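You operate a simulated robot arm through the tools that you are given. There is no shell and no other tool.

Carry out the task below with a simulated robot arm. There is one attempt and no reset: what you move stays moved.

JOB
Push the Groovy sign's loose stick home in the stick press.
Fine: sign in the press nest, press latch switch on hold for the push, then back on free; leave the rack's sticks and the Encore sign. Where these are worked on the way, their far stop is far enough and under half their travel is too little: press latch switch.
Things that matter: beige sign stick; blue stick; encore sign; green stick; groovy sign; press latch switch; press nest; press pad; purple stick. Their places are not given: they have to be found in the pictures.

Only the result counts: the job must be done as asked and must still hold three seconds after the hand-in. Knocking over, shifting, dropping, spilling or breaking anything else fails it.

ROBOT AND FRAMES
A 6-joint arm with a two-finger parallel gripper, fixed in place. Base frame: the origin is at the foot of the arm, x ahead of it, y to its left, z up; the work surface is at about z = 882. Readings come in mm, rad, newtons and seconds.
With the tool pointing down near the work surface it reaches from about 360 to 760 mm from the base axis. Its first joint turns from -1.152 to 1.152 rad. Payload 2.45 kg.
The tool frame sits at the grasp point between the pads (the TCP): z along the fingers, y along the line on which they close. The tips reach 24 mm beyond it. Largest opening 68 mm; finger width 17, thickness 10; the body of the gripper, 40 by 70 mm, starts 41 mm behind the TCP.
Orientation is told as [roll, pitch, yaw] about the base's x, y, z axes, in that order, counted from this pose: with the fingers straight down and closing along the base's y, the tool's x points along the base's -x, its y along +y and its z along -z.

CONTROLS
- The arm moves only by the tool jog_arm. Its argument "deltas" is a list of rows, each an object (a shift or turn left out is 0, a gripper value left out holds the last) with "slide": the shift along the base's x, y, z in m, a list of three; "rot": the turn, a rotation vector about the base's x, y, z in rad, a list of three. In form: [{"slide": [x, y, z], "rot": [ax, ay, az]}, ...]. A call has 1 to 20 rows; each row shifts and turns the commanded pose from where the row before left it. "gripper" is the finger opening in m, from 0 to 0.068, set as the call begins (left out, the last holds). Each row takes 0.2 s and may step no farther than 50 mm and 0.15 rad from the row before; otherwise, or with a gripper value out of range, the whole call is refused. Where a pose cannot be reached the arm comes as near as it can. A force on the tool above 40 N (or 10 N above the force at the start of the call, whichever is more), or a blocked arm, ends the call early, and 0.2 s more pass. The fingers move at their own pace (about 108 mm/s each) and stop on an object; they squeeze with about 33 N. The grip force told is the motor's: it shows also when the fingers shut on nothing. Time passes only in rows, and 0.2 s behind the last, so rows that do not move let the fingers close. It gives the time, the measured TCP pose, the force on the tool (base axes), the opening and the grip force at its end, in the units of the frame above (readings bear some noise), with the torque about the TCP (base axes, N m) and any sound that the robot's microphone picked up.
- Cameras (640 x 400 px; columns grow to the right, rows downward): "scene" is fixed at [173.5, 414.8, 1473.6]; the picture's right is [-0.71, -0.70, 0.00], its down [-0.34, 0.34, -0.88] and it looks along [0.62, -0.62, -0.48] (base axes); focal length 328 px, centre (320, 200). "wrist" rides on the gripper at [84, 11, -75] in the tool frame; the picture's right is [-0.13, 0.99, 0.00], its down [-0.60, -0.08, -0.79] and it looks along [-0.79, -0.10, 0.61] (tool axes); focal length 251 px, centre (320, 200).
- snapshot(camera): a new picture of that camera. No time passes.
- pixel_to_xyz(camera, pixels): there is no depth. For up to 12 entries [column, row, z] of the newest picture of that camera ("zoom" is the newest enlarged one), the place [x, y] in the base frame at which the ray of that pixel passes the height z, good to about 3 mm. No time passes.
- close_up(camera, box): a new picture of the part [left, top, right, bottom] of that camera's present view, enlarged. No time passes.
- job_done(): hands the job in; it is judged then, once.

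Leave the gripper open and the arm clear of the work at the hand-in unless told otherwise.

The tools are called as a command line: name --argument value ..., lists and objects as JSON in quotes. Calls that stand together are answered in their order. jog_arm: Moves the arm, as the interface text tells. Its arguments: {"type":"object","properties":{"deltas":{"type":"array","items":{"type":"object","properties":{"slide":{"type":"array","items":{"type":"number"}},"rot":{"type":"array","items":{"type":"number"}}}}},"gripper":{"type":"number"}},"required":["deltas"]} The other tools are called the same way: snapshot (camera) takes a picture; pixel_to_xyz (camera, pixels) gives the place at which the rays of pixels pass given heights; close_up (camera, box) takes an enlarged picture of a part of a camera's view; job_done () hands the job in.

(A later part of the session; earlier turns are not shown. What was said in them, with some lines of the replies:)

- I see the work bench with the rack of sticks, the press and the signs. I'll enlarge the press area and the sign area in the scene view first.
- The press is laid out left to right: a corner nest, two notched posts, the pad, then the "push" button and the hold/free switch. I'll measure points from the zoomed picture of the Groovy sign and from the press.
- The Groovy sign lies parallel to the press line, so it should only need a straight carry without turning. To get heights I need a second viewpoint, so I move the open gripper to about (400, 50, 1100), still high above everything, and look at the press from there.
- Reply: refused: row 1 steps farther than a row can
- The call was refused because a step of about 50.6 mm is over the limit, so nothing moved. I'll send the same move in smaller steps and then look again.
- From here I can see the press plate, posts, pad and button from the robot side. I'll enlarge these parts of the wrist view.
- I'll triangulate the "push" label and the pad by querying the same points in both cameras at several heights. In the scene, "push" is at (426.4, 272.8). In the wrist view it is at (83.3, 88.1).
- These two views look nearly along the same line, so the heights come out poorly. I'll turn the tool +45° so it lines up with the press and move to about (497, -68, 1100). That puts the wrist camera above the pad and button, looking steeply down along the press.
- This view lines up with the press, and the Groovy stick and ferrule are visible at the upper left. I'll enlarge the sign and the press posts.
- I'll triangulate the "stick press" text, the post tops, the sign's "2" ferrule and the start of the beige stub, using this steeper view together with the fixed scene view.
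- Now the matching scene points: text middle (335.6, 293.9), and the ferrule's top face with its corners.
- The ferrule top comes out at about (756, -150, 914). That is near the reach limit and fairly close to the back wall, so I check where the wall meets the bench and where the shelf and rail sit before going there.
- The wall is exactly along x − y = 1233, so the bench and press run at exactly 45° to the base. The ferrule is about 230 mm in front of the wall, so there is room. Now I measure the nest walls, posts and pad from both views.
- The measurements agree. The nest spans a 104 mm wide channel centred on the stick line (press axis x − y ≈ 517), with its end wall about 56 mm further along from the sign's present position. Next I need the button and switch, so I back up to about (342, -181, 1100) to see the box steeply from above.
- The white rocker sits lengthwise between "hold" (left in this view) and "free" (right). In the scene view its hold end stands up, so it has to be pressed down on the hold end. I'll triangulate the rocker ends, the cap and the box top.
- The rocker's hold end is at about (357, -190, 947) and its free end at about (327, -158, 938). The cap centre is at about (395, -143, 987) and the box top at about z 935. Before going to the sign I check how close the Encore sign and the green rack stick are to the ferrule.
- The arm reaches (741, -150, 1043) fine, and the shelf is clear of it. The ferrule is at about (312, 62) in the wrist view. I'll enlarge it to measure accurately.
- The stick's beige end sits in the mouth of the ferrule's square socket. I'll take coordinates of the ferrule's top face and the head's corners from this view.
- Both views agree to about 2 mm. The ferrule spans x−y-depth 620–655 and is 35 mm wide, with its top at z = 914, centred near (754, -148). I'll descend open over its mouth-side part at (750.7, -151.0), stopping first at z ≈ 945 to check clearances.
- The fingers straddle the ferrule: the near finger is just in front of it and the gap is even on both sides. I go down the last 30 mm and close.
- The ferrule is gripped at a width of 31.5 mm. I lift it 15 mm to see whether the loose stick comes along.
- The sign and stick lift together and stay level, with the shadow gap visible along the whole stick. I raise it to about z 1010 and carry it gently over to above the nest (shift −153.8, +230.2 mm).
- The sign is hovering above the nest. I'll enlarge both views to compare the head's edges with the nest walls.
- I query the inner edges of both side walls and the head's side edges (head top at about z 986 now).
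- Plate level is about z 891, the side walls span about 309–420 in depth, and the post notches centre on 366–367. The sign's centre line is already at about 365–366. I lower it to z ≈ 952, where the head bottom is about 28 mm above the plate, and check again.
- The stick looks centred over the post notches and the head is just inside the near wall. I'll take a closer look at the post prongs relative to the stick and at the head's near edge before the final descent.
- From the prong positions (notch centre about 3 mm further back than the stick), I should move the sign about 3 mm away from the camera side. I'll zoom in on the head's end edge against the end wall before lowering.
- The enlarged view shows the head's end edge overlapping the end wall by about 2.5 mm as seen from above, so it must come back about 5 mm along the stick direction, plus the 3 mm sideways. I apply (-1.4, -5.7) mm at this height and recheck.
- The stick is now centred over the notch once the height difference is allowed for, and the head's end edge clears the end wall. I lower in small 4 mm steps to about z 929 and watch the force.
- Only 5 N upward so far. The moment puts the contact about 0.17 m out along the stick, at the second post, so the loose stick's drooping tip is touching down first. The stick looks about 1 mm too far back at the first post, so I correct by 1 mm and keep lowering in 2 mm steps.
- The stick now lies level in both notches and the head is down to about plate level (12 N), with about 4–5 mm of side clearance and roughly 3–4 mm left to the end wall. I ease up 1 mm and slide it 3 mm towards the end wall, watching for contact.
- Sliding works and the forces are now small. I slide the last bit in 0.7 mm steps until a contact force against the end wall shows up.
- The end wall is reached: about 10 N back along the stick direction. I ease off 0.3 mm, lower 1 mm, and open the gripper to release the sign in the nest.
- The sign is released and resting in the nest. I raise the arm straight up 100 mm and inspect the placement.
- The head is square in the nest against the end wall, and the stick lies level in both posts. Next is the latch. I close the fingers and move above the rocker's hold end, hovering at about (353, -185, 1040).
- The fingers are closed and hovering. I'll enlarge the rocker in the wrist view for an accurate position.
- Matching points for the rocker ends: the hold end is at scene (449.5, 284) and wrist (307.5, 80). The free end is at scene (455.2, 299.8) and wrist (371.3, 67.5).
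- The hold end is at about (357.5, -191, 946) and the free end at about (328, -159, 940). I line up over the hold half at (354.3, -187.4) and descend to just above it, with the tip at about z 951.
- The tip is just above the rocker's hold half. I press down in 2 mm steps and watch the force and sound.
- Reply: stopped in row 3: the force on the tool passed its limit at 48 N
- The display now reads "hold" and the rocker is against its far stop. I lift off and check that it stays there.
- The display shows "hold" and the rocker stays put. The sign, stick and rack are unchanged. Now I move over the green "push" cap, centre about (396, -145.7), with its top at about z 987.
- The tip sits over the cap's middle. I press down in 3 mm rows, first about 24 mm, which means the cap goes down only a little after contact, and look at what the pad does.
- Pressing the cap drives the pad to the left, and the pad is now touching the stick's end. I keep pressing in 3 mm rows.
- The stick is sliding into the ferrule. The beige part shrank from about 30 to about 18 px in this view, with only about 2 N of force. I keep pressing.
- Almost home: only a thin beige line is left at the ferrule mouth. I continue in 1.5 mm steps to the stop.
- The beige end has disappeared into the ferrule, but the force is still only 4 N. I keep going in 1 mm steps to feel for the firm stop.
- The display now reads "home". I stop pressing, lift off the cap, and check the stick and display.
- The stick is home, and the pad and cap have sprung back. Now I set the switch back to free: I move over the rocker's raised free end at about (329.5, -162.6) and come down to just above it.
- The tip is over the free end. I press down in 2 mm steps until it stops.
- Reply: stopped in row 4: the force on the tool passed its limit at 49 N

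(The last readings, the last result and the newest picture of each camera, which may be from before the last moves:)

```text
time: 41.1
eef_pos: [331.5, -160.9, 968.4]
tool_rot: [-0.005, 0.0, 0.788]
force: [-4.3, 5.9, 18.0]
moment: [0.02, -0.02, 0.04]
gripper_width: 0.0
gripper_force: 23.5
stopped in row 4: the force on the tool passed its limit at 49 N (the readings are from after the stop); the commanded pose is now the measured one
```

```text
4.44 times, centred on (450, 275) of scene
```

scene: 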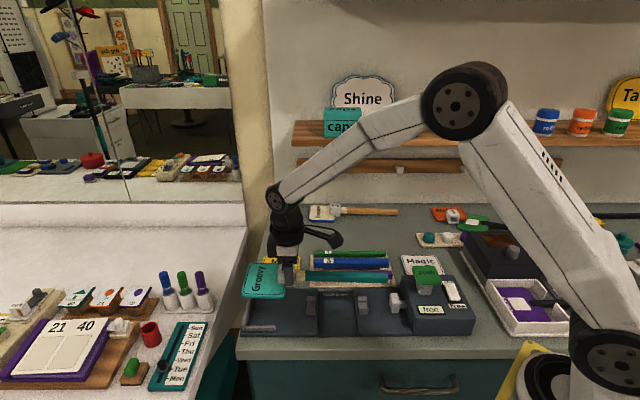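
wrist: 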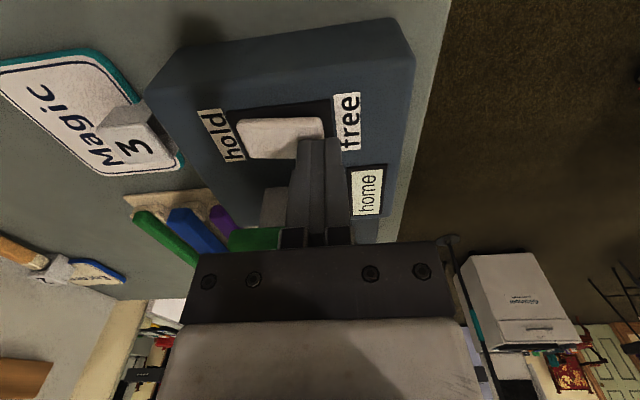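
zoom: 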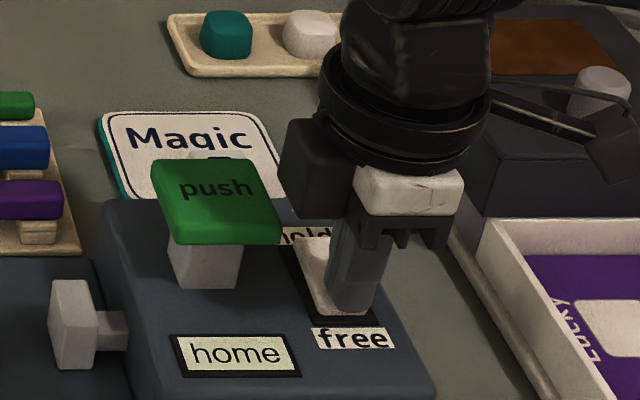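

The press hit a firm stop at 49 N. I lift off and look at how the rocker sits now.

jog_arm --deltas '[{"slide": [0, 0, 0.01]}, {"slide": [0, 0, 0.02]}, {"slide": [0, 0, 0.03]}, {"slide": [0, 0, 0.03]}, {"slide": [0, 0, 0.03]}, {"slide": [0, 0, 0]}]'

close_up --camera "scene" --box '[380, 240, 490, 340]'

close_up --camera "scene" --box '[430, 270, 480, 310]'

snapshot --camera "wrist"

```text
time: 42.5
eef_pos: [332.5, -161.6, 1088.9]
tool_rot: [-0.006, 0.001, 0.785]
force: [-0.4, -0.6, -0.1]
moment: [-0.03, -0.02, 0.01]
gripper_width: 0.1
gripper_force: 23.7
```

```text
4.00 times, centred on (435, 290) of scene
```

zoom: 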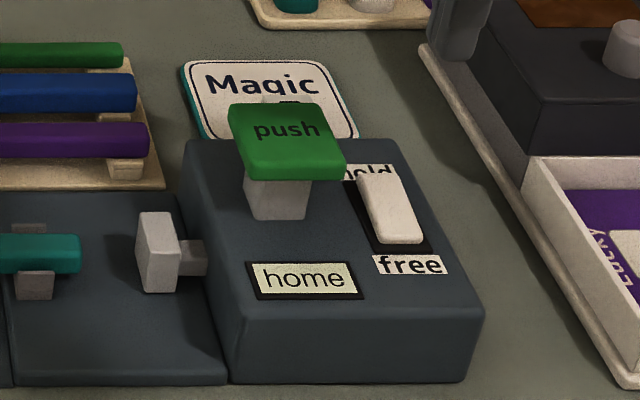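

```text
10.00 times, centred on (455, 290) of scene
```

zoom: 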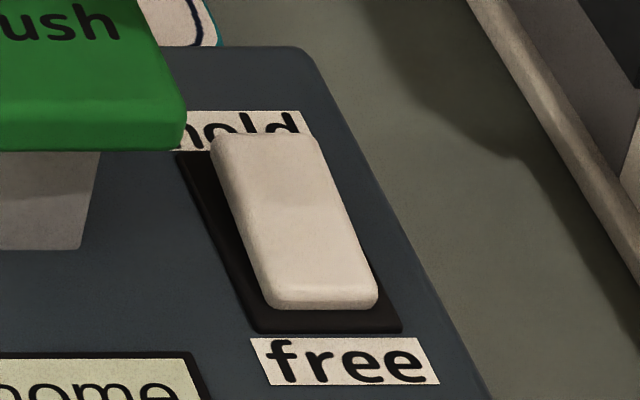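

```text
taken
```

wrist: 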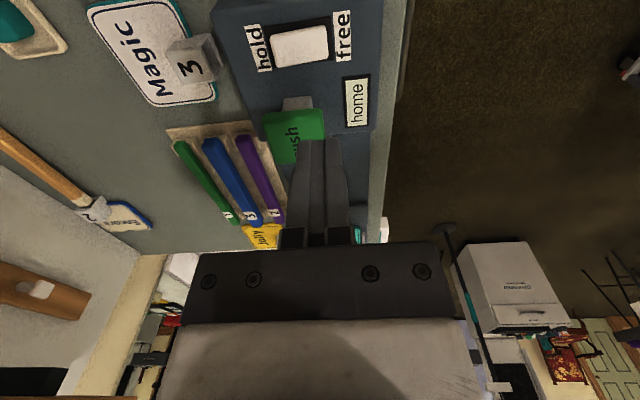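

The rocker is back in exactly its original free position (same outline as in the first close-up), and the display reads "home". I open the gripper, raise the arm clear, and do a last check of the whole bench.

jog_arm --deltas '[{"slide": [0.01, -0.005, 0.03]}, {"slide": [0.01, -0.005, 0.04]}, {"slide": [0.01, 0, 0.04]}, {"slide": [0.01, 0, 0.03]}, {"slide": [0, 0, 0]}, {"slide": [0, 0, 0]}]' --gripper 0.068

snapshot --camera "scene"

close_up --camera "scene" --box '[235, 260, 415, 350]'

close_up --camera "scene" --box '[235, 270, 335, 340]'

```text
time: 43.9
eef_pos: [369.4, -172.7, 1227.6]
tool_rot: [-0.005, 0.001, 0.784]
force: [-0.1, -0.5, 0.4]
moment: [0.03, 0.0, -0.02]
gripper_width: 67.9
gripper_force: 0.1
```

```text
taken
```

scene: 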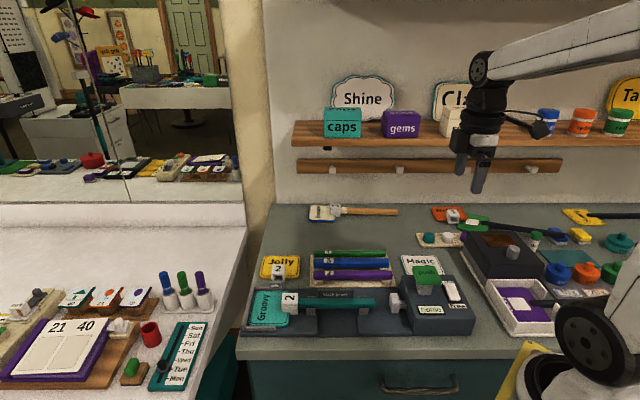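

```text
3.56 times, centred on (325, 305) of scene
```

zoom: 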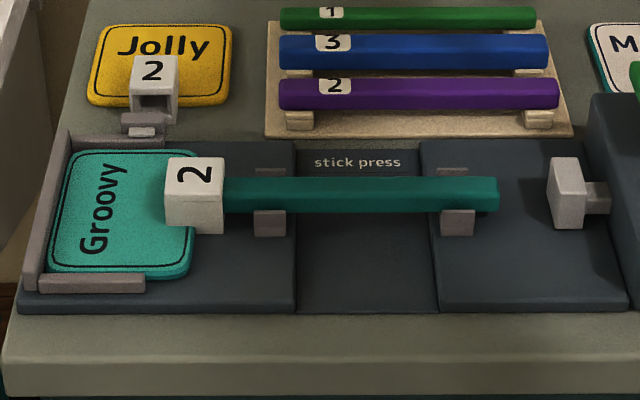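

```text
5.71 times, centred on (285, 305) of scene
```

zoom: 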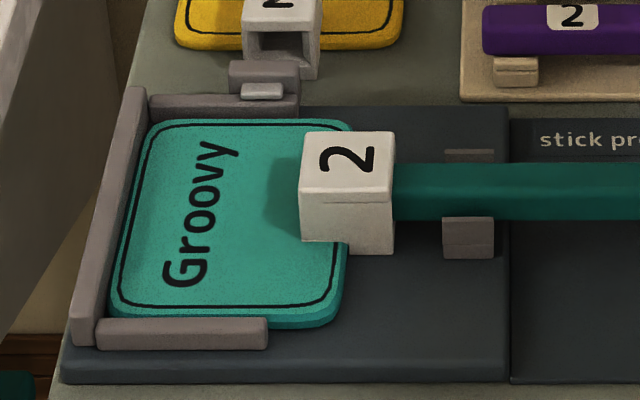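

Everything checks out:
- **Groovy sign:** in the nest, with its stick pushed home and the display reading "home".
- **Latch switch:** back on free, and the clip on the nest wall has drawn back.
- **Other things:** the rack's three sticks, the Encore sign and everything else are where they were.
- **Arm:** gripper open and clear of the work.

I hand the job in.

job_done

```text
The job is handed in.
```

The Groovy sign's loose stick is pushed home, and the press display reads "home". I have handed the job in; no verdict came back.

- **Sign:** it sits in the press nest against the end wall, with the stick level in both posts. None of the beige end shows at the ferrule any more.
- **Latch switch:** I set it to hold before the push (the display showed "hold") and back to free afterwards. It now sits exactly as it did at the start.
- **Everything else:** the rack's green, blue and purple sticks and the Encore sign were not touched. In the final pictures nothing else had moved.
- **Arm:** the gripper is open and raised clear of the work.

The press on each end of the switch hit its stop at about 48–49 N, which ended those two moves early. I saw no damage from it in the pictures.
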